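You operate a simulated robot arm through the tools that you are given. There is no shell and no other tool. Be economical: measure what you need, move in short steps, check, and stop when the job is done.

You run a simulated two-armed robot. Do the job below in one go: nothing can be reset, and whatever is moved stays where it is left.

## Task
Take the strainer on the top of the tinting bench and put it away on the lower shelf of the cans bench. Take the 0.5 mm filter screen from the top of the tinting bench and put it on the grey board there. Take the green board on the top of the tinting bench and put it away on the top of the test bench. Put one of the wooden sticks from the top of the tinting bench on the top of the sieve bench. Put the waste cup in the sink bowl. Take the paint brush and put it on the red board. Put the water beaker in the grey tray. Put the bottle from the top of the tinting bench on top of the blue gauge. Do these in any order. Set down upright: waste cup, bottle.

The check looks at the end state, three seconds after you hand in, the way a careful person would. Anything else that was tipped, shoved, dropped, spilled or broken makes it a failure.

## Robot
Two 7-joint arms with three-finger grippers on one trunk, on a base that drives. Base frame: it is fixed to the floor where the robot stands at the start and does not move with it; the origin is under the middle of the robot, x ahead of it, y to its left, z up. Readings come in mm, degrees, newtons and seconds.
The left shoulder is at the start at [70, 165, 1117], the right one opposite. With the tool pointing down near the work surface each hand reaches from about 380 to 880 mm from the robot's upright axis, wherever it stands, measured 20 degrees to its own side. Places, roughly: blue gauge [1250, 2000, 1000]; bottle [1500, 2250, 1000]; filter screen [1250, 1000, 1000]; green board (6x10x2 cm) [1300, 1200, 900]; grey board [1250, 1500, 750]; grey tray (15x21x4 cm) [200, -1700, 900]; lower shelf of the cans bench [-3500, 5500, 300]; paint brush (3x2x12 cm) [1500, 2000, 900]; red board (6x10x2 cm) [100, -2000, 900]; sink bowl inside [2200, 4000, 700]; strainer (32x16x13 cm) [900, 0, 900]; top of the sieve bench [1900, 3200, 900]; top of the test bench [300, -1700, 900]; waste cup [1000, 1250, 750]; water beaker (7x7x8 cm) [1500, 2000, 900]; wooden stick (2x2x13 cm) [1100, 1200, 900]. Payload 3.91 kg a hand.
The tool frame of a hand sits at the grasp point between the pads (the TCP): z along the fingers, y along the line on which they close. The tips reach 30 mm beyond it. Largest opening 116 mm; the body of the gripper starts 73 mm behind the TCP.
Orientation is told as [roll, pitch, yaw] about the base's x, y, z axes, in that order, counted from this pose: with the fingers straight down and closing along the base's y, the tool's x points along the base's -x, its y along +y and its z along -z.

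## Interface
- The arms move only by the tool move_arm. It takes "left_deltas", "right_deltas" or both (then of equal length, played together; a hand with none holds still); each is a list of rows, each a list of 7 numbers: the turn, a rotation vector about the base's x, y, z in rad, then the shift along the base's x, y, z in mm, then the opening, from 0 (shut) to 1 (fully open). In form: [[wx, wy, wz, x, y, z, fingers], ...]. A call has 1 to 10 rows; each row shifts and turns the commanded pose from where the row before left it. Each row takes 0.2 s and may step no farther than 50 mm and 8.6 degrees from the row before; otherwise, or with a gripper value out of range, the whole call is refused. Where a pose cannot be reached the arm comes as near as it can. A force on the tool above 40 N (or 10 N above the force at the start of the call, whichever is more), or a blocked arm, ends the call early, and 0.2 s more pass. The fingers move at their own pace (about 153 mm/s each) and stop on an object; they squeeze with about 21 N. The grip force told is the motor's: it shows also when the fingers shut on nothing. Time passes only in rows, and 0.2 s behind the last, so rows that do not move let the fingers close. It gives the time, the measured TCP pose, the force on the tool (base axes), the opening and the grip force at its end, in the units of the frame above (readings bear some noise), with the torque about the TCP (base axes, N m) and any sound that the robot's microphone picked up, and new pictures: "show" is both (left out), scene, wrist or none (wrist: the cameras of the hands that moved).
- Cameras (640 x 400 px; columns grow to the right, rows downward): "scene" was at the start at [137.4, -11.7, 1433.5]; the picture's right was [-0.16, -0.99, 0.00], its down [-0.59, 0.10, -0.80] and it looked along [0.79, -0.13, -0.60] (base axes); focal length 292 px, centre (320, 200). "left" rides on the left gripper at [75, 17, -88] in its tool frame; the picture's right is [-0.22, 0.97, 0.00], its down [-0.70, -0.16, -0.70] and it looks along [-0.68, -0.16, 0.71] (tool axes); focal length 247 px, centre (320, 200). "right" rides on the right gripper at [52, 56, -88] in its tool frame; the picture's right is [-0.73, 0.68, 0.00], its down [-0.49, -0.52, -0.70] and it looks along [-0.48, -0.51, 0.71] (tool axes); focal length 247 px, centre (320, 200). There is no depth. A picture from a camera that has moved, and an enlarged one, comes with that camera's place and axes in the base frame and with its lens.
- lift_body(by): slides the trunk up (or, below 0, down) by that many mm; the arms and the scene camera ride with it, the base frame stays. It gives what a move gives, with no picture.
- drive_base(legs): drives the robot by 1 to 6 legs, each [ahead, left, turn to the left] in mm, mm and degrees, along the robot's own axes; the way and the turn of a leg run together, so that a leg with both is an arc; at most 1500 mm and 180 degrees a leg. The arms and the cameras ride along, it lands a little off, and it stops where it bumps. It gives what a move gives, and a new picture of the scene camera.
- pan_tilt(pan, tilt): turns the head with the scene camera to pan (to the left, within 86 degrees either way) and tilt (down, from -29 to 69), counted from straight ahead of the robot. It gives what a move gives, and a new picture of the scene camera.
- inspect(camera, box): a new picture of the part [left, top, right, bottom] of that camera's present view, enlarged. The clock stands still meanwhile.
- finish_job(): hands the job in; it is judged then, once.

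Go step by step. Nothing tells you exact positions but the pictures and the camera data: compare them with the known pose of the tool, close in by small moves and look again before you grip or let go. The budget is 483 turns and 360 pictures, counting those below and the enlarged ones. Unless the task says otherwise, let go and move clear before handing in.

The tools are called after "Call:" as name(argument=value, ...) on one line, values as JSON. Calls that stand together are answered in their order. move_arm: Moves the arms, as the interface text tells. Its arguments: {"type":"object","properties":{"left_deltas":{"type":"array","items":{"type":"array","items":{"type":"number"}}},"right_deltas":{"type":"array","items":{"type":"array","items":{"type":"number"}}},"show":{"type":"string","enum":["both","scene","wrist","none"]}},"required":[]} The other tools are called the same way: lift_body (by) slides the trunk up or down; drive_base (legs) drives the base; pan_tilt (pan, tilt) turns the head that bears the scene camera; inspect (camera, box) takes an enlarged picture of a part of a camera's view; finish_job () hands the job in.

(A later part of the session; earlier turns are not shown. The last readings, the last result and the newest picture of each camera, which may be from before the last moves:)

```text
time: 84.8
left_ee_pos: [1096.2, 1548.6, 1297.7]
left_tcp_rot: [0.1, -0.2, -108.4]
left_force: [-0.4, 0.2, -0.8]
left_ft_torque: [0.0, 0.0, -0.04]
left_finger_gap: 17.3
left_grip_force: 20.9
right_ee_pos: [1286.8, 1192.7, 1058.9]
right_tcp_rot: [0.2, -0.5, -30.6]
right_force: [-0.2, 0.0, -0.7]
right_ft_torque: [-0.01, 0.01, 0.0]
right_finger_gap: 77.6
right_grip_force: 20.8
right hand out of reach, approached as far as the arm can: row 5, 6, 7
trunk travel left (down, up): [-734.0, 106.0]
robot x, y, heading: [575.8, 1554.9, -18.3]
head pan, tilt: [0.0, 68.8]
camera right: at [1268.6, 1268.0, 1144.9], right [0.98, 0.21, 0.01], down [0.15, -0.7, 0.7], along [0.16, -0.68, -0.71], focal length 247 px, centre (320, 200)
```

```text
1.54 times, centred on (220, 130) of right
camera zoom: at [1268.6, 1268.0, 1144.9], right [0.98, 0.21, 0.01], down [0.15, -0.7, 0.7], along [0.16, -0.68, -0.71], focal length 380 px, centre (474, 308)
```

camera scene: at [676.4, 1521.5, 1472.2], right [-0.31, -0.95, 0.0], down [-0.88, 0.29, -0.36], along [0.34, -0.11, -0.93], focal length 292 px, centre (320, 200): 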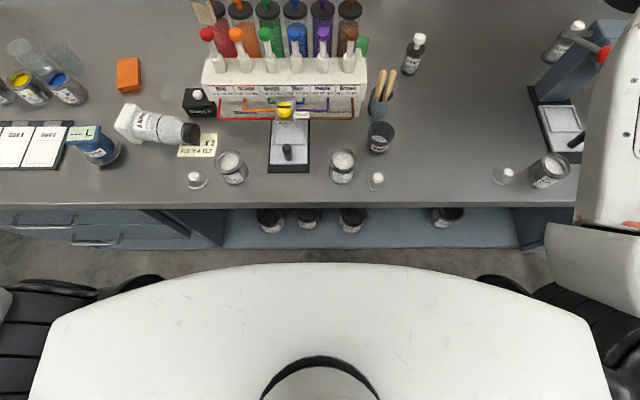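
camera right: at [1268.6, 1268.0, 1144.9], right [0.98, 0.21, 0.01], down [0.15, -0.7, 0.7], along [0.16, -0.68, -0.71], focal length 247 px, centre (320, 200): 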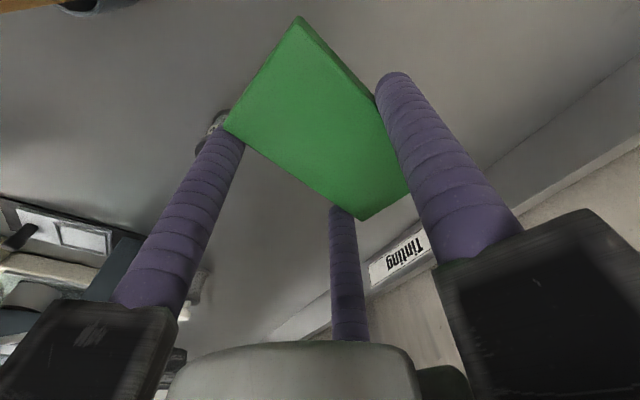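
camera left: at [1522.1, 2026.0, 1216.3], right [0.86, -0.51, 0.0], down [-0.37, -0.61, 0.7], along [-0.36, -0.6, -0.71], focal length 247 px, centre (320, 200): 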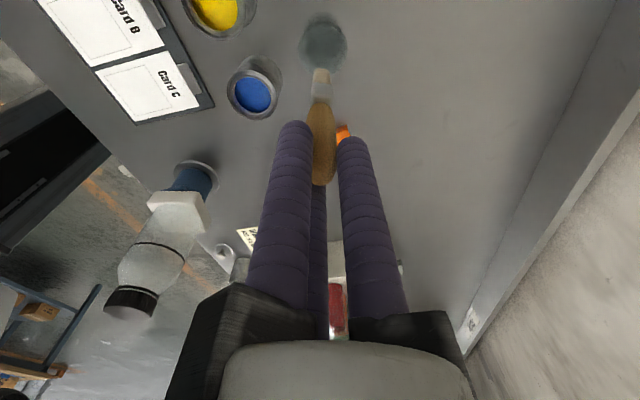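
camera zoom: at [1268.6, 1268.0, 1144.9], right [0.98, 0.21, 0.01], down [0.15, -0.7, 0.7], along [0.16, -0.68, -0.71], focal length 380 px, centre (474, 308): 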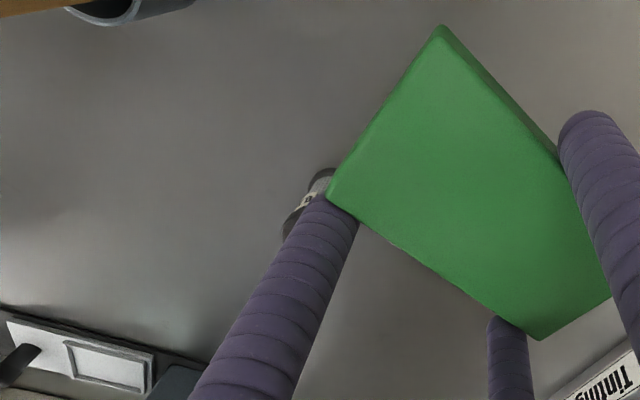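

The green board is held flat. I raise the trunk for clearance and pull the right hand back.

Call:
lift_body(by=100)

Call:
move_arm(right_deltas=[[0, 0, 0, -5, -16, 20, 0], [0, 0, 0, -5, -16, 20, 0], [0, 0, 0, -38, -2, 20, 0], [0, 0, 0, -38, -2, 20, 0], [0, 0, 0, -38, 10, 10, 0], [0, 0, 0, -38, 10, 10, 0], [0, 0, 0, -38, 12, 0, 0], [0, 0, 0, -38, 12, 0, 0]], show="scene")

Call:
drive_base(legs=[[-250, 0, 0]])

```text
time: 86.1
left_ee_pos: [1095.7, 1548.2, 1396.2]
left_tcp_rot: [0.2, -0.1, -108.4]
left_force: [-0.5, 1.4, -0.6]
left_ft_torque: [0.03, 0.01, 0.04]
left_finger_gap: 17.7
left_grip_force: 21.2
right_ee_pos: [1286.6, 1192.5, 1156.7]
right_tcp_rot: [0.3, -0.5, -30.5]
right_force: [0.2, 0.2, -1.2]
right_ft_torque: [0.02, 0.02, 0.02]
right_finger_gap: 77.6
right_grip_force: 21.1
trunk travel left (down, up): [-834.0, 6.0]
robot x, y, heading: [579.7, 1554.6, -18.4]
head pan, tilt: [0.0, 68.8]
```

```text
time: 87.9
left_ee_pos: [1095.0, 1547.5, 1397.8]
left_tcp_rot: [0.1, 0.0, -108.4]
left_force: [0.6, 0.1, -0.9]
left_ft_torque: [-0.01, 0.01, 0.02]
left_finger_gap: 17.3
left_grip_force: 21.1
right_ee_pos: [1055.8, 1226.9, 1224.3]
right_tcp_rot: [0.3, -0.5, -30.7]
right_force: [-0.4, -0.2, -0.1]
right_ft_torque: [-0.01, -0.01, -0.01]
right_finger_gap: 77.4
right_grip_force: 20.9
right hand out of reach, approached as far as the arm can: row 1, 2
trunk travel left (down, up): [-834.0, 6.0]
robot x, y, heading: [575.3, 1554.4, -18.5]
head pan, tilt: [0.0, 68.8]
camera scene: at [676.2, 1521.6, 1572.2], right [-0.31, -0.95, 0.0], down [-0.88, 0.29, -0.36], along [0.34, -0.11, -0.93], focal length 292 px, centre (320, 200)
```

scene: 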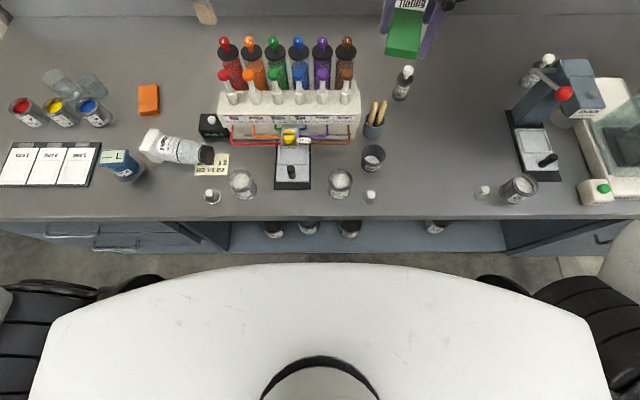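

```text
time: 89.7
left_ee_pos: [864.2, 1624.4, 1395.4]
left_tcp_rot: [0.0, 0.0, -108.4]
left_force: [0.2, -0.2, -0.7]
left_ft_torque: [0.02, 0.05, -0.01]
left_finger_gap: 17.3
left_grip_force: 21.6
right_ee_pos: [825.7, 1301.9, 1222.5]
right_tcp_rot: [0.3, -0.5, -30.5]
right_force: [0.3, 0.2, -0.8]
right_ft_torque: [0.0, 0.04, -0.02]
right_finger_gap: 77.5
right_grip_force: 20.9
trunk travel left (down, up): [-834.0, 6.0]
robot x, y, heading: [337.5, 1630.1, -18.5]
head pan, tilt: [0.0, 68.8]
camera scene: at [445.7, 1597.9, 1571.9], right [-0.31, -0.95, 0.0], down [-0.89, 0.29, -0.36], along [0.34, -0.11, -0.93], focal length 292 px, centre (320, 200)
```

scene: 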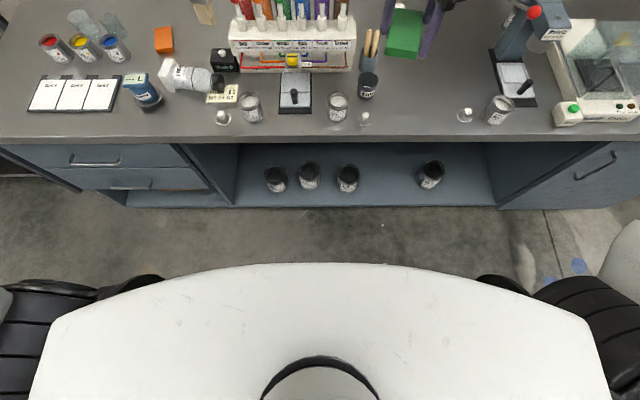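

Both hands are clear of the bench edge. I back off a bit more and drive along to the test bench on the right.

Call:
drive_base(legs=[[-120, 0, 0], [0, -1500, 0.3], [0, -1500, 0.2]])

Call:
pan_tilt(pan=0, tilt=35)

```text
time: 105.0
left_ee_pos: [-200.6, -1186.9, 1396.5]
left_tcp_rot: [0.2, -0.1, -108.7]
left_force: [-0.3, 0.3, -0.5]
left_ft_torque: [-0.02, 0.02, -0.02]
left_finger_gap: 17.3
left_grip_force: 20.8
right_ee_pos: [-239.2, -1510.7, 1222.7]
right_tcp_rot: [0.2, -0.4, -30.9]
right_force: [-0.5, 0.5, 0.3]
right_ft_torque: [0.01, 0.03, -0.01]
right_finger_gap: 77.6
right_grip_force: 21.1
trunk travel left (down, up): [-834.0, 6.0]
robot x, y, heading: [-719.3, -1182.4, -18.4]
head pan, tilt: [0.0, 68.8]
camera scene: at [-618.4, -1212.0, 1572.1], right [-0.32, -0.95, 0.0], down [-0.88, 0.3, -0.36], along [0.34, -0.12, -0.93], focal length 292 px, centre (320, 200)
```

scene: 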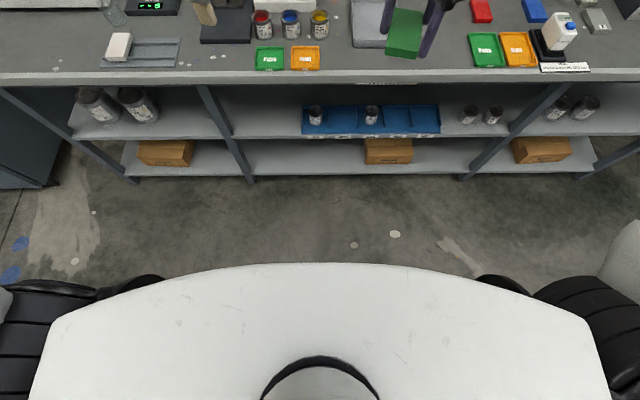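

```text
time: 106.0
left_ee_pos: [-199.2, -1188.1, 1396.9]
left_tcp_rot: [0.0, -0.1, -108.6]
left_force: [0.1, 0.2, -0.8]
left_ft_torque: [0.01, 0.01, 0.02]
left_finger_gap: 17.4
left_grip_force: 21.2
right_ee_pos: [-239.6, -1510.6, 1223.3]
right_tcp_rot: [0.3, -0.5, -30.9]
right_force: [0.4, -0.3, 0.6]
right_ft_torque: [0.0, -0.01, -0.02]
right_finger_gap: 77.3
right_grip_force: 20.9
trunk travel left (down, up): [-834.0, 6.0]
robot x, y, heading: [-716.2, -1179.5, -18.5]
head pan, tilt: [0.0, 35.0]
camera scene: at [-588.1, -1222.6, 1615.7], right [-0.32, -0.95, 0.0], down [-0.54, 0.18, -0.82], along [0.78, -0.26, -0.57], focal length 292 px, centre (320, 200)
```

scene: 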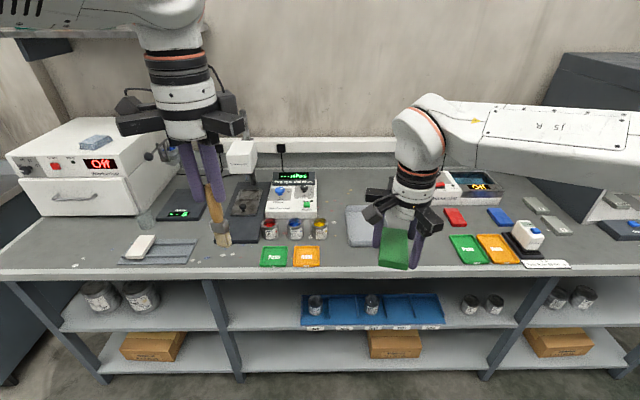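

The test bench holds a grey tray, red and blue boards, pass/fail trays and instruments. I zoom in to choose spots.

Call:
inspect(camera="scene", box=[330, 160, 570, 290])

Call:
drive_base(legs=[[0, -600, 0]])

Call:
inspect(camera="scene", box=[80, 150, 400, 300])

```text
2.67 times, centred on (450, 225) of scene
camera zoom: at [-588.1, -1222.6, 1615.7], right [-0.32, -0.95, 0.0], down [-0.54, 0.18, -0.82], along [0.78, -0.26, -0.57], focal length 779 px, centre (-27, 133)
```

zoom: 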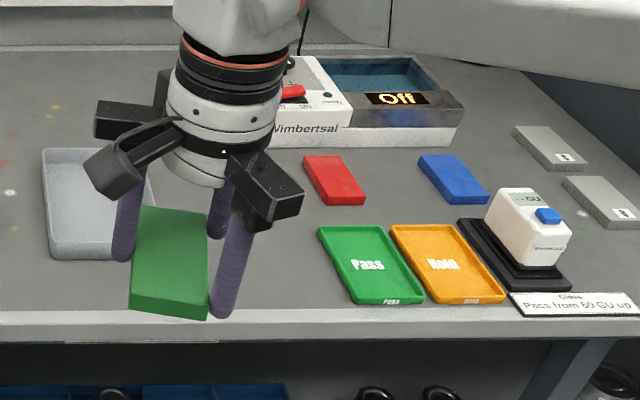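

```text
time: 109.4
left_ee_pos: [-386.1, -1747.7, 1398.1]
left_tcp_rot: [0.1, -0.2, -108.0]
left_force: [0.6, -0.9, -0.7]
left_ft_torque: [0.04, -0.02, -0.01]
left_finger_gap: 17.1
left_grip_force: 21.2
right_ee_pos: [-421.6, -2070.6, 1224.1]
right_tcp_rot: [0.1, -0.5, -30.2]
right_force: [-0.3, 0.3, -0.4]
right_ft_torque: [-0.02, 0.05, 0.01]
right_finger_gap: 77.6
right_grip_force: 21.1
trunk travel left (down, up): [-834.0, 6.0]
robot x, y, heading: [-907.5, -1747.8, -17.8]
head pan, tilt: [0.0, 35.0]
camera scene: at [-774.2, -1788.1, 1615.8], right [-0.31, -0.95, 0.0], down [-0.55, 0.18, -0.82], along [0.78, -0.25, -0.57], focal length 292 px, centre (320, 200)
```

scene: 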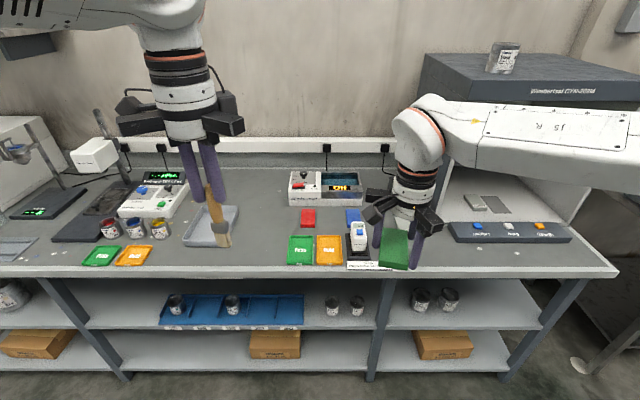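

```text
2.00 times, centred on (240, 225) of scene
camera zoom: at [-774.2, -1788.1, 1615.8], right [-0.31, -0.95, 0.0], down [-0.55, 0.18, -0.82], along [0.78, -0.25, -0.57], focal length 584 px, centre (480, 150)
```

zoom: 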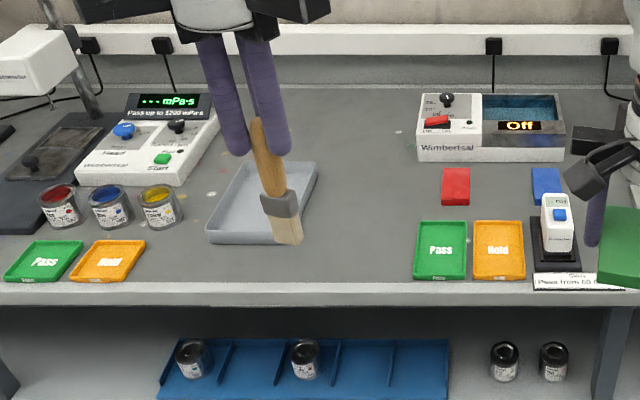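

There's a free spot between the grey tray and the green "Pass" tray for the green board, and the red board lies lengthwise away from me. I first go to the free spot with the right hand.

Call:
drive_base(legs=[[0, 360, -0.3], [440, 0, 0]])

Call:
inspect(camera="scene", box=[200, 180, 520, 340])

```text
time: 114.0
left_ee_pos: [147.6, -1556.2, 1396.9]
left_tcp_rot: [0.1, -0.1, -108.4]
left_force: [-0.2, 0.3, -0.5]
left_ft_torque: [-0.01, -0.04, -0.03]
left_finger_gap: 17.0
left_grip_force: 21.0
right_ee_pos: [108.2, -1877.7, 1223.8]
right_tcp_rot: [0.2, -0.4, -30.7]
right_force: [0.5, 0.5, -0.7]
right_ft_torque: [-0.03, -0.01, -0.01]
right_finger_gap: 77.6
right_grip_force: 20.5
trunk travel left (down, up): [-834.0, 6.0]
robot x, y, heading: [-372.5, -1553.9, -18.4]
head pan, tilt: [0.0, 35.0]
camera scene: at [-240.6, -1592.7, 1616.0], right [-0.31, -0.95, 0.0], down [-0.54, 0.18, -0.82], along [0.78, -0.26, -0.57], focal length 292 px, centre (320, 200)
```

scene: 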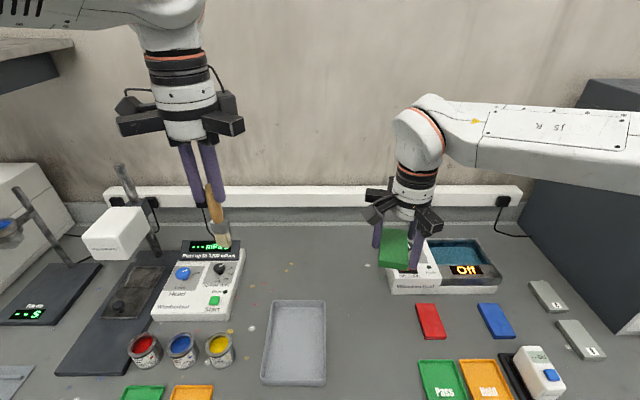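

```text
2.00 times, centred on (360, 260) of scene
camera zoom: at [-240.6, -1592.7, 1616.0], right [-0.31, -0.95, 0.0], down [-0.54, 0.18, -0.82], along [0.78, -0.26, -0.57], focal length 584 px, centre (240, 80)
```

zoom: 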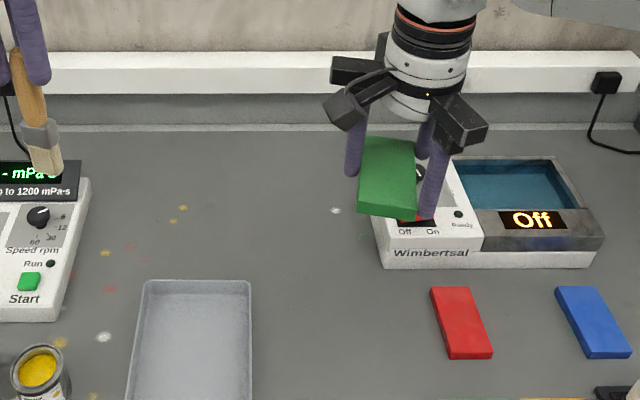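

I have a clear spot around (191, −1884) for the green board. I move over it and lower toward the bench.

Call:
move_arm(right_deltas=[[0, 0, 0, 25, -6.3, -35, 0], [0, 0, 0, 25, -6.3, -35, 0], [0, 0, 0, 25, -6.3, -35, 0], [0, 0, 0, 0, 0, -45, 0], [0, 0, 0, 0, 0, -45, 0], [0, 0, 0, 0, 0, -45, 0], [0, 0, 0, 0, 0, -45, 0], [0, 0, 0, 0, 0, 0, 0]], show="both")

```text
time: 115.8
left_ee_pos: [149.1, -1556.2, 1397.8]
left_tcp_rot: [0.1, -0.1, -108.4]
left_force: [-0.3, -0.3, -0.5]
left_ft_torque: [0.0, -0.02, 0.03]
left_finger_gap: 17.2
left_grip_force: 21.1
right_ee_pos: [183.6, -1896.5, 938.0]
right_tcp_rot: [0.2, -0.6, -30.5]
right_force: [0.0, 0.4, -1.0]
right_ft_torque: [-0.05, 0.03, -0.01]
right_finger_gap: 77.1
right_grip_force: 21.1
trunk travel left (down, up): [-834.0, 6.0]
robot x, y, heading: [-371.0, -1555.2, -18.5]
head pan, tilt: [0.0, 35.0]
camera scene: at [-239.4, -1593.1, 1615.8], right [-0.31, -0.95, 0.0], down [-0.54, 0.18, -0.82], along [0.78, -0.26, -0.57], focal length 292 px, centre (320, 200)
camera right: at [166.4, -1820.7, 1024.8], right [0.98, 0.21, 0.01], down [0.15, -0.7, 0.7], along [0.16, -0.68, -0.71], focal length 247 px, centre (320, 200)
```

scene: 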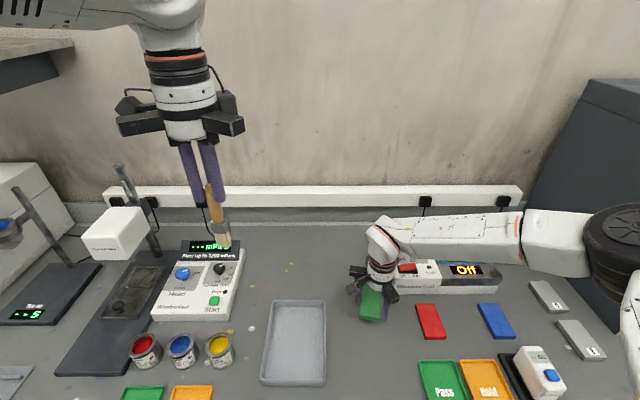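
right: 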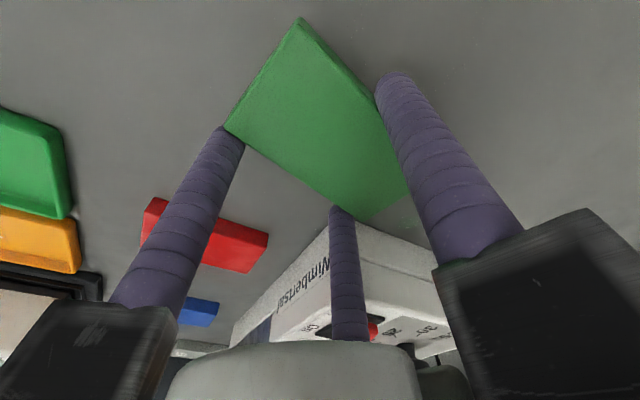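

The far finger is close to the water-bath's corner, so I pull the spot 45 mm toward me before lowering.

Call:
move_arm(right_deltas=[[0, 0, 0, -43, 14, 0, 0], [0, 0, 0, 0, 0, 0, 0]], show="wrist")

Call:
inspect(camera="scene", box=[260, 200, 500, 370])

```text
time: 116.4
left_ee_pos: [149.7, -1555.1, 1397.4]
left_tcp_rot: [0.1, -0.1, -108.4]
left_force: [0.0, -0.1, -0.4]
left_ft_torque: [-0.03, 0.01, -0.03]
left_finger_gap: 17.2
left_grip_force: 20.7
right_ee_pos: [140.8, -1880.5, 938.6]
right_tcp_rot: [0.1, -0.6, -30.6]
right_force: [0.4, -0.2, -0.7]
right_ft_torque: [-0.05, 0.05, -0.03]
right_finger_gap: 77.5
right_grip_force: 20.7
trunk travel left (down, up): [-834.0, 6.0]
robot x, y, heading: [-371.9, -1555.1, -18.4]
head pan, tilt: [0.0, 35.0]
camera right: at [122.9, -1806.0, 1026.1], right [0.98, 0.21, 0.01], down [0.15, -0.7, 0.7], along [0.16, -0.68, -0.71], focal length 247 px, centre (320, 200)
```

right: 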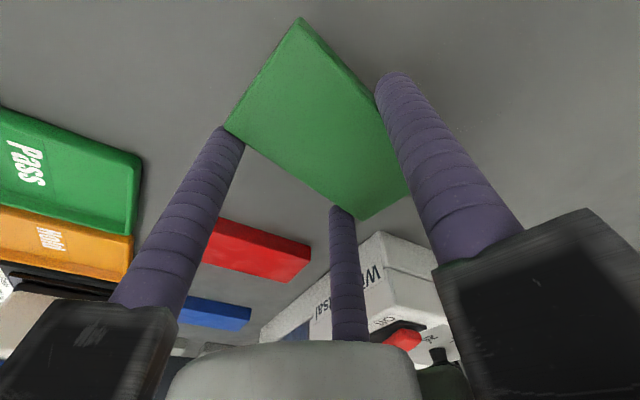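

```text
2.35 times, centred on (380, 285) of scene
camera zoom: at [-238.7, -1593.1, 1615.7], right [-0.31, -0.95, 0.0], down [-0.55, 0.18, -0.82], along [0.78, -0.26, -0.57], focal length 688 px, centre (179, 0)
```

zoom: 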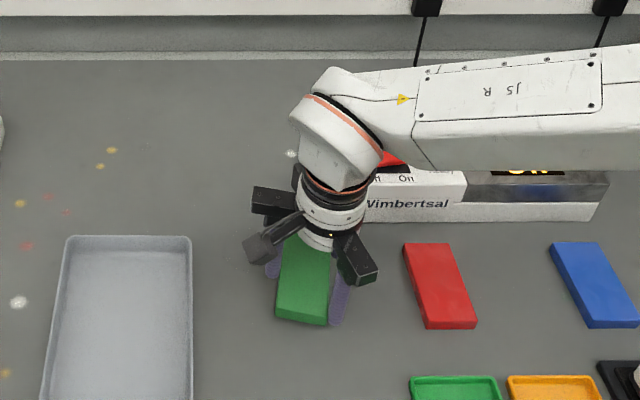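

Good clearances all round. I lower in steps until contact.

Call:
move_arm(right_deltas=[[0, 0, 0, 0, 0, -25, 0], [0, 0, 0, 0, 0, -15, 0], [0, 0, 0, 0, 0, -6, 0], [0, 0, 0, 0, 0, 0, 0]], show="none")

Call:
move_arm(right_deltas=[[0, 0, 0, 0, 0, -3, 0], [0, 0, 0, 0, 0, -3, 0], [0, 0, 0, 0, 0, -3, 0], [0, 0, 0, 0, 0, 0, 0]], show="wrist")

```text
time: 117.0
left_ee_pos: [146.8, -1556.8, 1397.9]
left_tcp_rot: [0.3, 0.0, -108.4]
left_force: [0.7, 0.5, -0.9]
left_ft_torque: [0.0, 0.0, 0.0]
left_finger_gap: 17.0
left_grip_force: 21.5
right_ee_pos: [142.2, -1880.3, 911.0]
right_tcp_rot: [0.4, -0.8, -30.8]
right_force: [-7.7, -0.7, 20.0]
right_ft_torque: [-0.03, 1.37, 0.11]
right_finger_gap: 78.1
right_grip_force: 21.0
trunk travel left (down, up): [-834.0, 6.0]
robot x, y, heading: [-371.4, -1551.2, -18.8]
head pan, tilt: [0.0, 35.0]
stopped in row 2 (right hand): the force on the tool passed its limit at 90 N (the readings are from after the stop); the commanded pose is now the measured one
```

```text
time: 117.5
left_ee_pos: [146.0, -1556.0, 1398.2]
left_tcp_rot: [0.2, -0.1, -108.4]
left_force: [-0.5, 0.2, -0.4]
left_ft_torque: [0.01, 0.01, 0.0]
left_finger_gap: 17.4
left_grip_force: 21.0
right_ee_pos: [144.8, -1882.3, 910.9]
right_tcp_rot: [0.6, -0.9, -31.1]
right_force: [-11.7, 0.0, 31.1]
right_ft_torque: [0.05, 1.9, -0.03]
right_finger_gap: 77.4
right_grip_force: 20.8
trunk travel left (down, up): [-834.0, 6.0]
robot x, y, heading: [-368.8, -1552.3, -18.4]
head pan, tilt: [0.0, 35.0]
stopped in row 2 (right hand): the force on the tool passed its limit at 46 N (the readings are from after the stop); the commanded pose is now the measured one
camera right: at [126.3, -1806.4, 997.8], right [0.98, 0.21, 0.02], down [0.13, -0.7, 0.7], along [0.16, -0.68, -0.71], focal length 247 px, centre (320, 200)
```

right: 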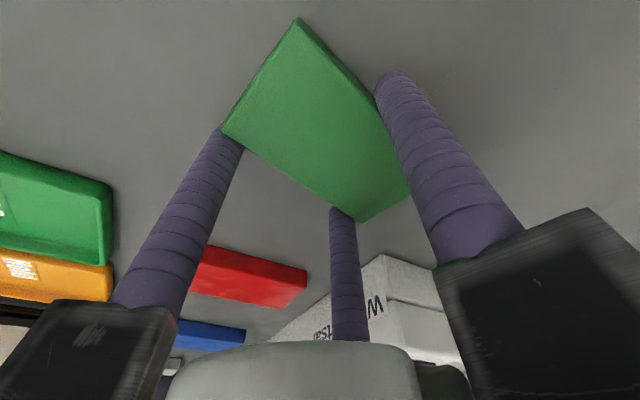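

The test bench is higher (about z 877): the board is on it already. I relax the press and release.

Call:
move_arm(right_deltas=[[0, 0, 0, 0, 0, 2, 0], [0, 0, 0, 0, 0, 0, 0]], show="none")

Call:
move_arm(right_deltas=[[0, 0, 0, 0, 0, 0, 0.75], [0, 0, 0, 0, 0, 0, 0.85], [0, 0, 0, 0, 0, 0, 0.95], [0, 0, 0, 0, 0, 20, 1], [0, 0, 0, 0, 0, 40, 1], [0, 0, 0, 0, 0, 40, 1], [0, 0, 0, 0, 0, 45, 1]], show="both")

```text
time: 118.1
left_ee_pos: [146.7, -1555.0, 1398.8]
left_tcp_rot: [0.2, -0.2, -108.4]
left_force: [1.0, 0.1, -0.9]
left_ft_torque: [0.0, -0.01, 0.0]
left_finger_gap: 17.1
left_grip_force: 21.1
right_ee_pos: [145.9, -1881.1, 911.1]
right_tcp_rot: [0.6, -1.1, -30.9]
right_force: [-6.3, 2.6, 16.1]
right_ft_torque: [0.09, 1.02, -0.14]
right_finger_gap: 77.7
right_grip_force: 20.8
trunk travel left (down, up): [-834.0, 6.0]
robot x, y, heading: [-370.8, -1551.9, -18.5]
head pan, tilt: [0.0, 35.0]
```

```text
time: 119.7
left_ee_pos: [148.5, -1556.9, 1398.2]
left_tcp_rot: [0.1, -0.1, -108.5]
left_force: [0.8, 0.0, -1.1]
left_ft_torque: [-0.02, -0.03, 0.0]
left_finger_gap: 16.9
left_grip_force: 21.5
right_ee_pos: [144.3, -1884.1, 1055.5]
right_tcp_rot: [0.5, -1.0, -30.8]
right_force: [-0.1, 0.4, 0.2]
right_ft_torque: [0.02, -0.01, 0.0]
right_finger_gap: 115.9
right_grip_force: 0.0
trunk travel left (down, up): [-834.0, 6.0]
robot x, y, heading: [-369.5, -1552.0, -18.1]
head pan, tilt: [0.0, 35.0]
camera scene: at [-240.5, -1593.3, 1615.8], right [-0.31, -0.95, 0.0], down [-0.54, 0.18, -0.82], along [0.78, -0.26, -0.57], focal length 292 px, centre (320, 200)
camera right: at [126.5, -1809.1, 1142.2], right [0.98, 0.21, 0.02], down [0.14, -0.7, 0.7], along [0.16, -0.69, -0.71], focal length 247 px, centre (320, 200)
```

scene: 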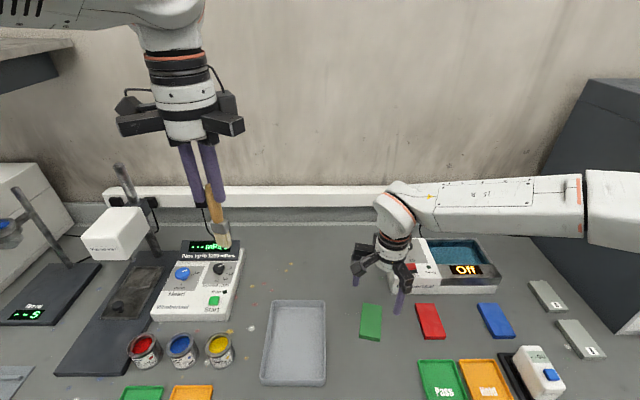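
right: 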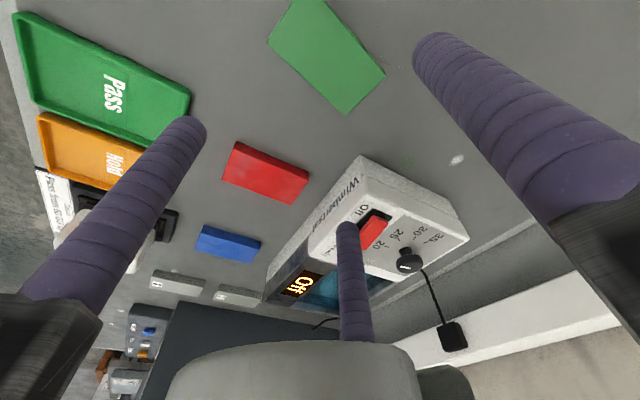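

The green board rests flat on the test bench. Next the brush: I retract the right hand, away from the cabinet, and shift right so the red board is in front of the left hand.

Call:
move_arm(right_deltas=[[0, 0, 0, -32, 11, 36, 1], [0, 0, 0, -32, 11, 36, 1], [0, 0, 0, -32, 11, 36, 1], [0, 0, 0, -32, 11, 36, 1], [0, 0, 0, -32, 11, 36, 1]], show="none")

Call:
drive_base(legs=[[0, -320, 0]])

```text
time: 120.9
left_ee_pos: [146.2, -1556.7, 1399.0]
left_tcp_rot: [0.2, -0.1, -108.4]
left_force: [-0.1, -0.1, 0.3]
left_ft_torque: [-0.01, -0.04, -0.03]
left_finger_gap: 17.2
left_grip_force: 21.4
right_ee_pos: [-18.0, -1831.4, 1233.5]
right_tcp_rot: [0.6, -1.1, -30.8]
right_force: [-1.0, 0.5, 0.5]
right_ft_torque: [-0.04, -0.01, 0.01]
right_finger_gap: 115.9
right_grip_force: 0.1
trunk travel left (down, up): [-834.0, 6.0]
robot x, y, heading: [-371.0, -1554.4, -18.5]
head pan, tilt: [0.0, 35.0]
```

```text
time: 123.1
left_ee_pos: [48.9, -1860.0, 1396.4]
left_tcp_rot: [0.1, -0.2, -108.5]
left_force: [0.0, 0.6, -0.2]
left_ft_torque: [0.01, 0.0, -0.03]
left_finger_gap: 17.1
left_grip_force: 21.5
right_ee_pos: [-116.9, -2134.2, 1233.2]
right_tcp_rot: [0.4, -1.0, -30.9]
right_force: [0.4, 0.2, -0.3]
right_ft_torque: [-0.02, -0.04, -0.01]
right_finger_gap: 116.0
right_grip_force: 0.0
trunk travel left (down, up): [-834.0, 6.0]
robot x, y, heading: [-471.7, -1857.5, -18.4]
head pan, tilt: [0.0, 35.0]
camera scene: at [-339.6, -1896.0, 1615.8], right [-0.32, -0.95, 0.0], down [-0.54, 0.18, -0.82], along [0.78, -0.26, -0.57], focal length 292 px, centre (320, 200)
```

scene: 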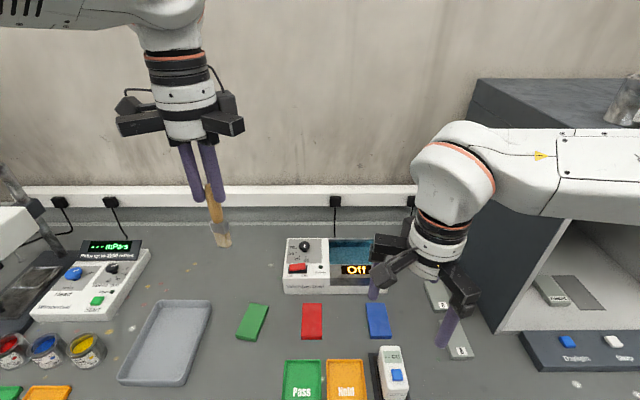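

The red board is now straight ahead of me. I bring the left hand over it at safe height and pitch it forward so that the brush comes nearly horizontal.

Call:
move_arm(left_deltas=[[0, 0, 0, 2, -21.4, -38, 0], [0, 0, 0, 2, -21.4, -38, 0], [0, 0, 0, 2, -21.4, -38, 0], [0, 0, 0, 2, -21.4, -38, 0], [0, 0, 0, 2, -21.4, -38, 0], [0, 0, 0, 2, -21.4, -38, 0], [0, 0, 0, 2, -21.4, -38, 0]], show="none")

Call:
move_arm(left_deltas=[[-0.0448, -0.1346, 0, 0, 0, 0, 0], [-0.0448, -0.1346, 0, 0, 0, 0, 0], [-0.0448, -0.1346, 0, 0, 0, 0, 0], [-0.0448, -0.1346, 0, 0, 0, 0, 0], [-0.0448, -0.1346, 0, 0, 0, 0, 0], [-0.0448, -0.1346, 0, 0, 0, 0, 0], [-0.0448, -0.1346, 0, 0, 0, 0, 0], [-0.0448, -0.1346, 0, 0, 0, 0, 0], [0, 0, 0, 0, 0, 0, 0]], show="both")

```text
time: 124.7
left_ee_pos: [63.3, -2011.0, 1128.6]
left_tcp_rot: [0.0, -0.1, -108.5]
left_force: [0.5, 0.4, 0.0]
left_ft_torque: [0.02, -0.02, 0.05]
left_finger_gap: 17.2
left_grip_force: 21.1
right_ee_pos: [-114.5, -2137.0, 1232.2]
right_tcp_rot: [0.6, -1.0, -31.0]
right_force: [0.0, -0.3, -0.8]
right_ft_torque: [0.0, 0.01, 0.03]
right_finger_gap: 115.8
right_grip_force: 0.1
trunk travel left (down, up): [-834.0, 6.0]
robot x, y, heading: [-476.2, -1853.0, -18.4]
head pan, tilt: [0.0, 35.0]
```

```text
time: 126.7
left_ee_pos: [60.8, -2002.8, 1127.9]
left_tcp_rot: [60.5, 1.0, -107.3]
left_force: [0.3, 0.3, -0.6]
left_ft_torque: [0.0, 0.03, 0.01]
left_finger_gap: 17.4
left_grip_force: 20.7
left hand out of reach, approached as far as the arm can: row 5, 6
right_ee_pos: [-117.9, -2137.0, 1234.4]
right_tcp_rot: [0.6, -0.9, -30.8]
right_force: [-0.9, -0.7, 0.7]
right_ft_torque: [-0.02, -0.05, 0.01]
right_finger_gap: 116.2
right_grip_force: 0.1
trunk travel left (down, up): [-834.0, 6.0]
robot x, y, heading: [-469.8, -1858.2, -18.4]
head pan, tilt: [0.0, 35.0]
camera scene: at [-342.1, -1899.5, 1615.9], right [-0.32, -0.95, 0.0], down [-0.54, 0.18, -0.82], along [0.78, -0.26, -0.57], focal length 292 px, centre (320, 200)
camera left: at [18.2, -1913.6, 1188.4], right [0.39, -0.37, 0.84], down [-0.87, -0.46, 0.19], along [0.32, -0.81, -0.5], focal length 247 px, centre (320, 200)
```

scene: 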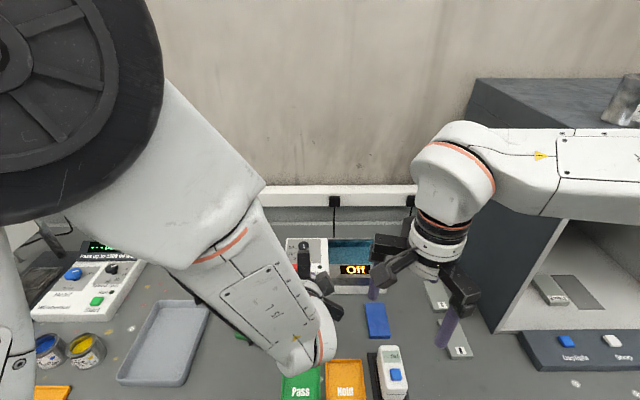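
left: 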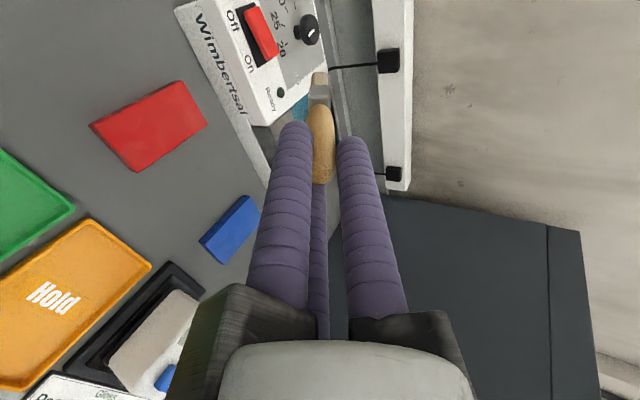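

The brush points forward about 60° from vertical, above the red board. I lower close to the board and check from the wrist.

Call:
move_arm(left_deltas=[[0, 0, 0, 1.5, -4.7, -38, 0], [0, 0, 0, 0, 0, -38, 0], [0, 0, 0, 0, 0, -38, 0], [0, 0, 0, 0, 0, -30, 0], [0, 0, 0, 0, 0, 0, 0]], show="both")

Call:
inspect(camera="left", box=[100, 0, 420, 200])

Call:
inspect(camera="right", box=[0, 0, 640, 400])

```text
time: 127.9
left_ee_pos: [69.3, -2005.6, 984.9]
left_tcp_rot: [60.2, -0.6, -105.9]
left_force: [0.5, 0.0, -0.8]
left_ft_torque: [0.0, 0.02, 0.01]
left_finger_gap: 17.3
left_grip_force: 21.3
right_ee_pos: [-117.3, -2137.1, 1233.1]
right_tcp_rot: [0.5, -1.0, -30.9]
right_force: [-0.9, -0.1, 0.0]
right_ft_torque: [0.03, 0.0, -0.02]
right_finger_gap: 116.0
right_grip_force: 0.1
trunk travel left (down, up): [-834.0, 6.0]
robot x, y, heading: [-469.5, -1857.5, -18.4]
head pan, tilt: [0.0, 35.0]
camera scene: at [-341.3, -1898.0, 1615.9], right [-0.32, -0.95, 0.0], down [-0.54, 0.18, -0.82], along [0.78, -0.26, -0.57], focal length 292 px, centre (320, 200)
camera left: at [24.3, -1916.2, 1044.1], right [0.41, -0.34, 0.85], down [-0.85, -0.48, 0.21], along [0.33, -0.81, -0.48], focal length 247 px, centre (320, 200)
```

scene: 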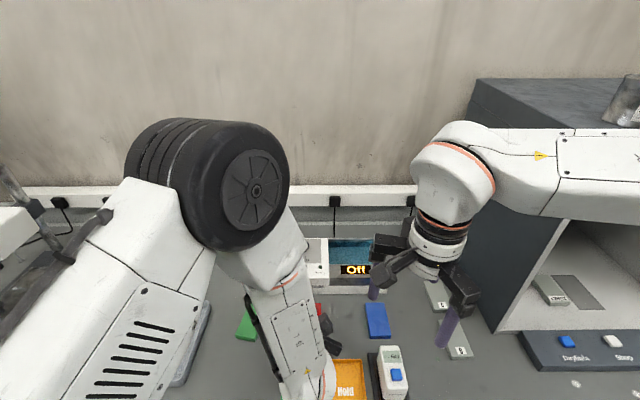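
left: 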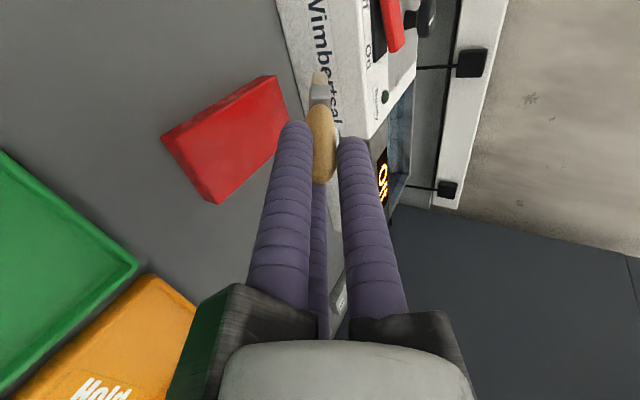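

```text
2.00 times, centred on (260, 100) of left
camera zoom: at [24.3, -1916.2, 1044.1], right [0.41, -0.34, 0.85], down [-0.85, -0.48, 0.21], along [0.33, -0.81, -0.48], focal length 494 px, centre (440, 400)
```

zoom: 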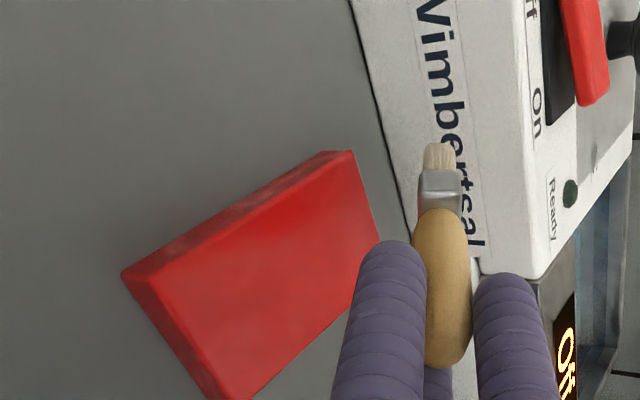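

```text
1.00 times, centred on (320, 200) of right (not enlarged: the box is as wide or as high as the picture)
camera zoom: at [-135.3, -2060.1, 1319.9], right [0.98, 0.21, 0.02], down [0.13, -0.7, 0.7], along [0.16, -0.69, -0.71], focal length 247 px, centre (320, 200)
```

zoom: 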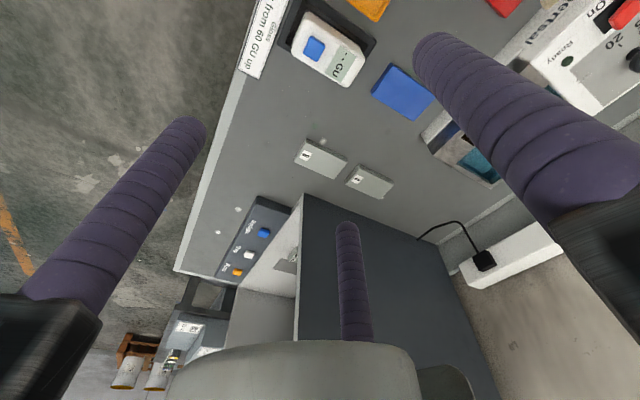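

The red board's centre is (103, −2021); the brush should go about 12 mm to the right. I shift, then lower gently until the bristles touch.

Call:
move_arm(left_deltas=[[0, 0, 0, -5, -11, -8, 0], [0, 0, 0, 0, 0, -6, 0], [0, 0, 0, 0, 0, 0, 0]], show="none")

Call:
inspect(camera="left", box=[160, 0, 400, 200])

```text
time: 128.7
left_ee_pos: [64.2, -2017.0, 972.1]
left_tcp_rot: [60.2, -0.2, -106.0]
left_force: [0.1, 1.0, 0.2]
left_ft_torque: [0.03, 0.01, -0.02]
left_finger_gap: 17.2
left_grip_force: 20.5
right_ee_pos: [-117.1, -2136.2, 1232.1]
right_tcp_rot: [0.5, -1.0, -30.9]
right_force: [0.4, 0.0, -0.3]
right_ft_torque: [-0.02, 0.03, 0.01]
right_finger_gap: 116.2
right_grip_force: 0.1
trunk travel left (down, up): [-834.0, 6.0]
robot x, y, heading: [-474.0, -1855.1, -18.6]
head pan, tilt: [0.0, 35.0]
```

```text
2.00 times, centred on (280, 100) of left
camera zoom: at [19.3, -1926.4, 1030.4], right [0.41, -0.35, 0.85], down [-0.85, -0.48, 0.21], along [0.33, -0.81, -0.49], focal length 494 px, centre (400, 400)
```

zoom: 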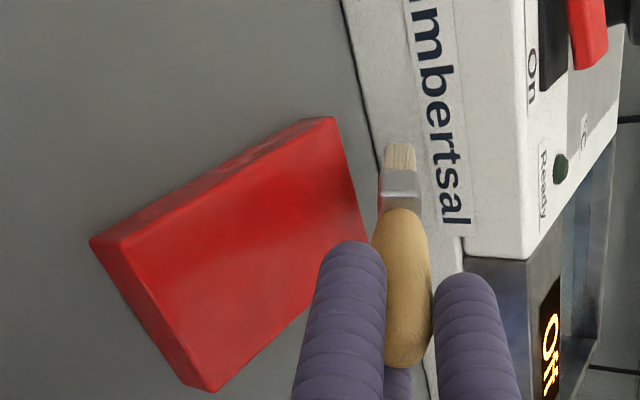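

Call:
move_arm(left_deltas=[[0, 0, 0, 0, 0, -4, 0], [0, 0, 0, 0, 0, -4, 0], [0, 0, 0, 0, 0, 0, 0]], show="none")

Call:
move_arm(left_deltas=[[0, 0, 0, 0, 0, -3, 0], [0, 0, 0, 0, 0, -3, 0], [0, 0, 0, 0, 0, 0, 0]], show="none")

Call:
inspect(camera="left", box=[160, 0, 400, 200])

```text
time: 129.5
left_ee_pos: [63.4, -2015.6, 964.7]
left_tcp_rot: [60.2, 0.1, -106.2]
left_force: [0.5, -0.6, -0.9]
left_ft_torque: [0.03, 0.03, -0.03]
left_finger_gap: 17.3
left_grip_force: 20.6
right_ee_pos: [-115.8, -2136.7, 1233.2]
right_tcp_rot: [0.6, -1.0, -30.8]
right_force: [0.4, -0.6, 0.1]
right_ft_torque: [0.01, -0.04, 0.01]
right_finger_gap: 116.0
right_grip_force: 0.1
trunk travel left (down, up): [-834.0, 6.0]
robot x, y, heading: [-472.3, -1857.3, -18.3]
head pan, tilt: [0.0, 35.0]
```

```text
time: 130.3
left_ee_pos: [62.4, -2016.3, 957.8]
left_tcp_rot: [60.4, 0.2, -106.5]
left_force: [-0.1, -2.2, 5.4]
left_ft_torque: [-0.3, -0.47, -0.13]
left_finger_gap: 17.3
left_grip_force: 20.3
right_ee_pos: [-116.2, -2137.3, 1233.1]
right_tcp_rot: [0.5, -0.9, -30.8]
right_force: [0.3, -0.4, 0.0]
right_ft_torque: [-0.01, 0.02, -0.01]
right_finger_gap: 116.0
right_grip_force: 0.1
trunk travel left (down, up): [-834.0, 6.0]
robot x, y, heading: [-472.3, -1857.4, -18.4]
head pan, tilt: [0.0, 35.0]
```

```text
2.00 times, centred on (280, 100) of left
camera zoom: at [18.4, -1926.9, 1017.1], right [0.4, -0.35, 0.85], down [-0.86, -0.47, 0.21], along [0.33, -0.81, -0.49], focal length 494 px, centre (400, 400)
```

zoom: 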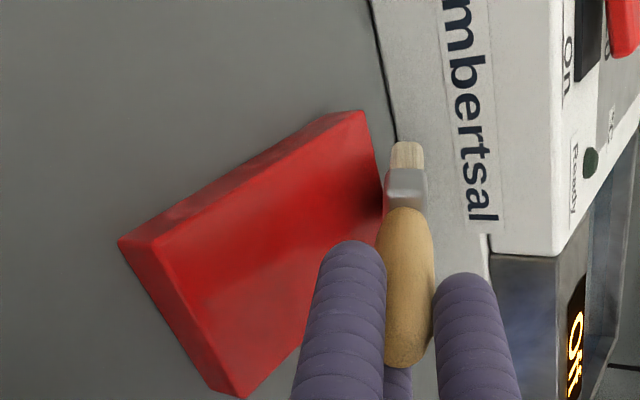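

The bristles touch the board's far end. I open the fingers just a little so the handle settles onto the two lower fingers.

Call:
move_arm(left_deltas=[[0, 0, 0, 0, 0, 0, 0.19], [0, 0, 0, 0, 0, 0, 0.22], [0, 0, 0, 0, 0, 0, 0.25], [0, 0, 0, 0, 0, 0, 0.25]], show="none")

Call:
inspect(camera="left", box=[160, 0, 400, 200])

```text
time: 131.3
left_ee_pos: [62.8, -2014.4, 957.3]
left_tcp_rot: [60.2, 0.4, -106.3]
left_force: [-0.6, 0.4, 0.4]
left_ft_torque: [-0.01, -0.02, -0.01]
left_finger_gap: 28.9
left_grip_force: 0.0
right_ee_pos: [-116.4, -2136.5, 1233.3]
right_tcp_rot: [0.5, -1.0, -30.9]
right_force: [0.2, 0.7, 0.1]
right_ft_torque: [0.0, 0.0, -0.02]
right_finger_gap: 116.0
right_grip_force: 0.1
trunk travel left (down, up): [-834.0, 6.0]
robot x, y, heading: [-470.5, -1855.0, -18.5]
head pan, tilt: [0.0, 35.0]
```

```text
2.00 times, centred on (280, 100) of left
camera zoom: at [18.8, -1925.2, 1015.9], right [0.4, -0.36, 0.84], down [-0.86, -0.48, 0.2], along [0.33, -0.8, -0.5], focal length 494 px, centre (400, 400)
```

zoom: 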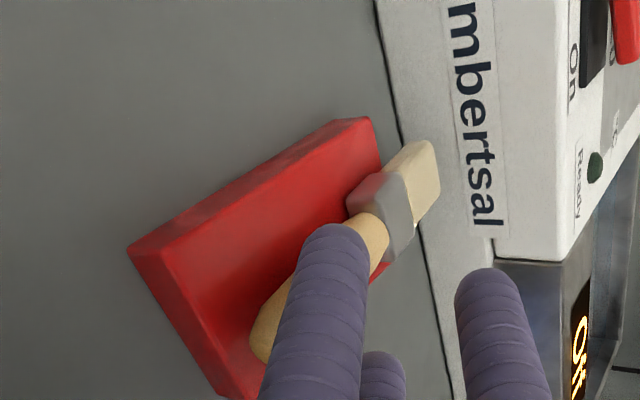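

The brush has settled on the board. I withdraw the hand straight back along its axis and look.

Call:
move_arm(left_deltas=[[0, 0, 0, -25, 8, 16, 0.25], [0, 0, 0, -25, 8, 20, 0.25], [0, 0, 0, -25, 8, 25, 0.25], [0, 0, 0, -15, 5, 40, 0.25], [0, 0, 0, 0, 10, 45, 0.25]], show="both")

Call:
inspect(camera="left", box=[100, 0, 420, 200])

```text
time: 132.2
left_ee_pos: [-66.7, -1967.9, 975.5]
left_tcp_rot: [49.6, 0.3, -105.3]
left_force: [0.1, -0.1, 0.0]
left_ft_torque: [-0.03, -0.03, -0.01]
left_finger_gap: 29.1
left_grip_force: 0.1
right_ee_pos: [-117.9, -2136.4, 1232.5]
right_tcp_rot: [0.6, -0.9, -30.9]
right_force: [-0.6, 0.5, 0.1]
right_ft_torque: [-0.03, 0.0, 0.03]
right_finger_gap: 115.9
right_grip_force: 0.1
trunk travel left (down, up): [-834.0, 6.0]
robot x, y, heading: [-472.8, -1858.1, -18.5]
head pan, tilt: [0.0, 35.0]
stopped in row 4 (left hand): the arm was blocked; the commanded pose is now the measured one
camera scene: at [-341.8, -1897.9, 1615.9], right [-0.32, -0.95, 0.0], down [-0.54, 0.18, -0.82], along [0.78, -0.26, -0.57], focal length 292 px, centre (320, 200)
camera left: at [-101.0, -1882.8, 1046.3], right [0.55, -0.39, 0.74], down [-0.8, -0.51, 0.33], along [0.25, -0.77, -0.59], focal length 247 px, centre (320, 200)
```

scene: 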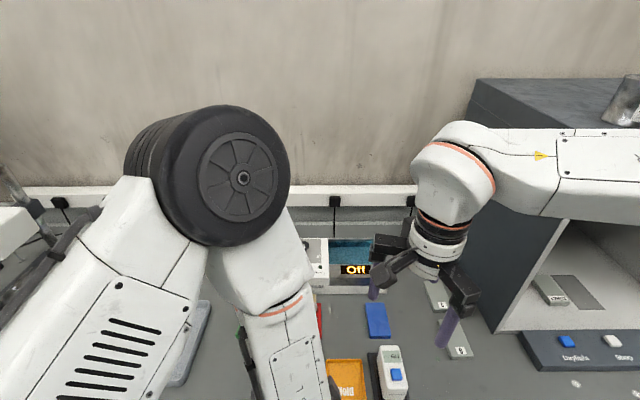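
left: 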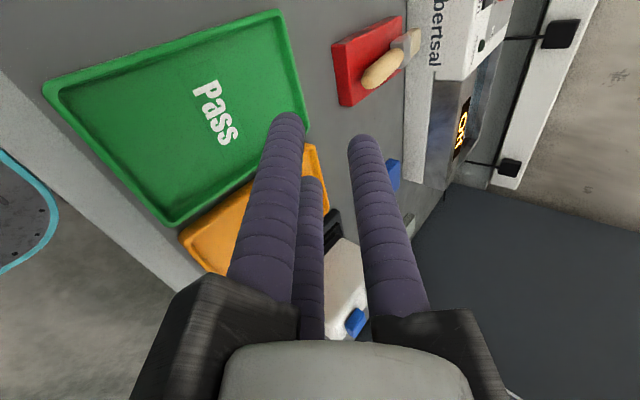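

```text
2.00 times, centred on (260, 100) of left
camera zoom: at [-101.0, -1882.8, 1046.3], right [0.55, -0.39, 0.74], down [-0.8, -0.51, 0.33], along [0.25, -0.77, -0.59], focal length 494 px, centre (440, 400)
```

zoom: 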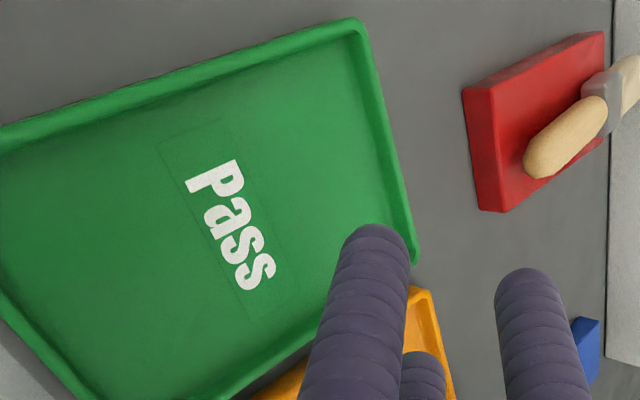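

The brush lies on the red board. The arm folded too near the body, so I ease it up and forward, then turn the hand back down.

Call:
move_arm(left_deltas=[[0, 0, 0, 15, 5, 30, 0.25], [0, 0, 0, 15, 5, 35, 0.25], [0, 0, 0, 10, 5, 40, 0.25], [0, 0, 0, 0, 5, 45, 0.25], [0, 0, 0, 0, 5, 45, 0.25]], show="both")

```text
time: 133.4
left_ee_pos: [-21.9, -1954.0, 1171.9]
left_tcp_rot: [49.7, 0.4, -105.4]
left_force: [-0.6, 0.6, 0.6]
left_ft_torque: [-0.01, 0.01, -0.02]
left_finger_gap: 28.9
left_grip_force: 0.1
left hand out of reach, approached as far as the arm can: row 4, 5
right_ee_pos: [-120.0, -2134.3, 1233.7]
right_tcp_rot: [0.5, -1.1, -30.9]
right_force: [-0.4, -0.1, 0.1]
right_ft_torque: [-0.04, -0.01, -0.06]
right_finger_gap: 115.7
right_grip_force: 0.1
trunk travel left (down, up): [-834.0, 6.0]
robot x, y, heading: [-472.7, -1858.4, -18.6]
head pan, tilt: [0.0, 35.0]
camera scene: at [-343.6, -1896.8, 1616.0], right [-0.32, -0.95, 0.0], down [-0.54, 0.18, -0.82], along [0.78, -0.26, -0.57], focal length 292 px, centre (320, 200)
camera left: at [-56.4, -1868.7, 1242.6], right [0.55, -0.39, 0.74], down [-0.8, -0.51, 0.33], along [0.25, -0.77, -0.59], focal length 247 px, centre (320, 200)
```

scene: 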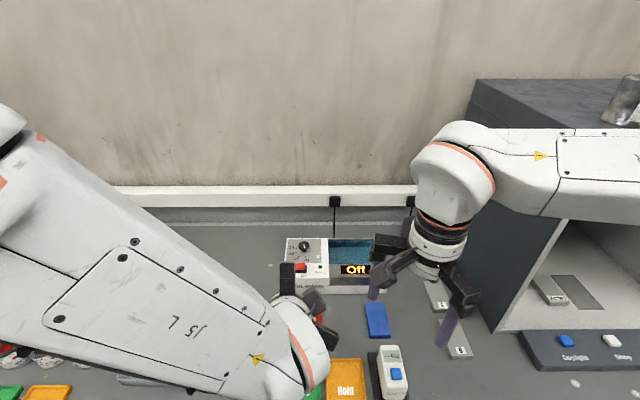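
left: 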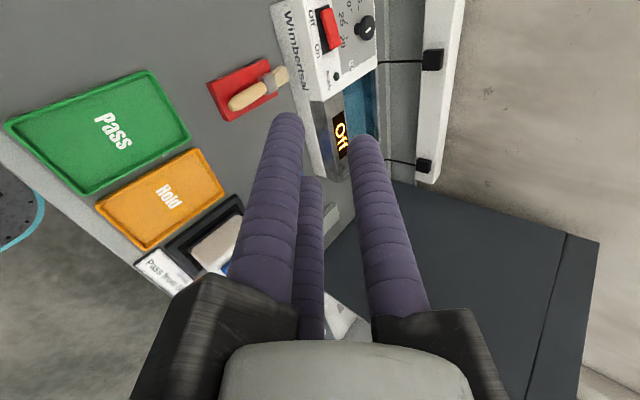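

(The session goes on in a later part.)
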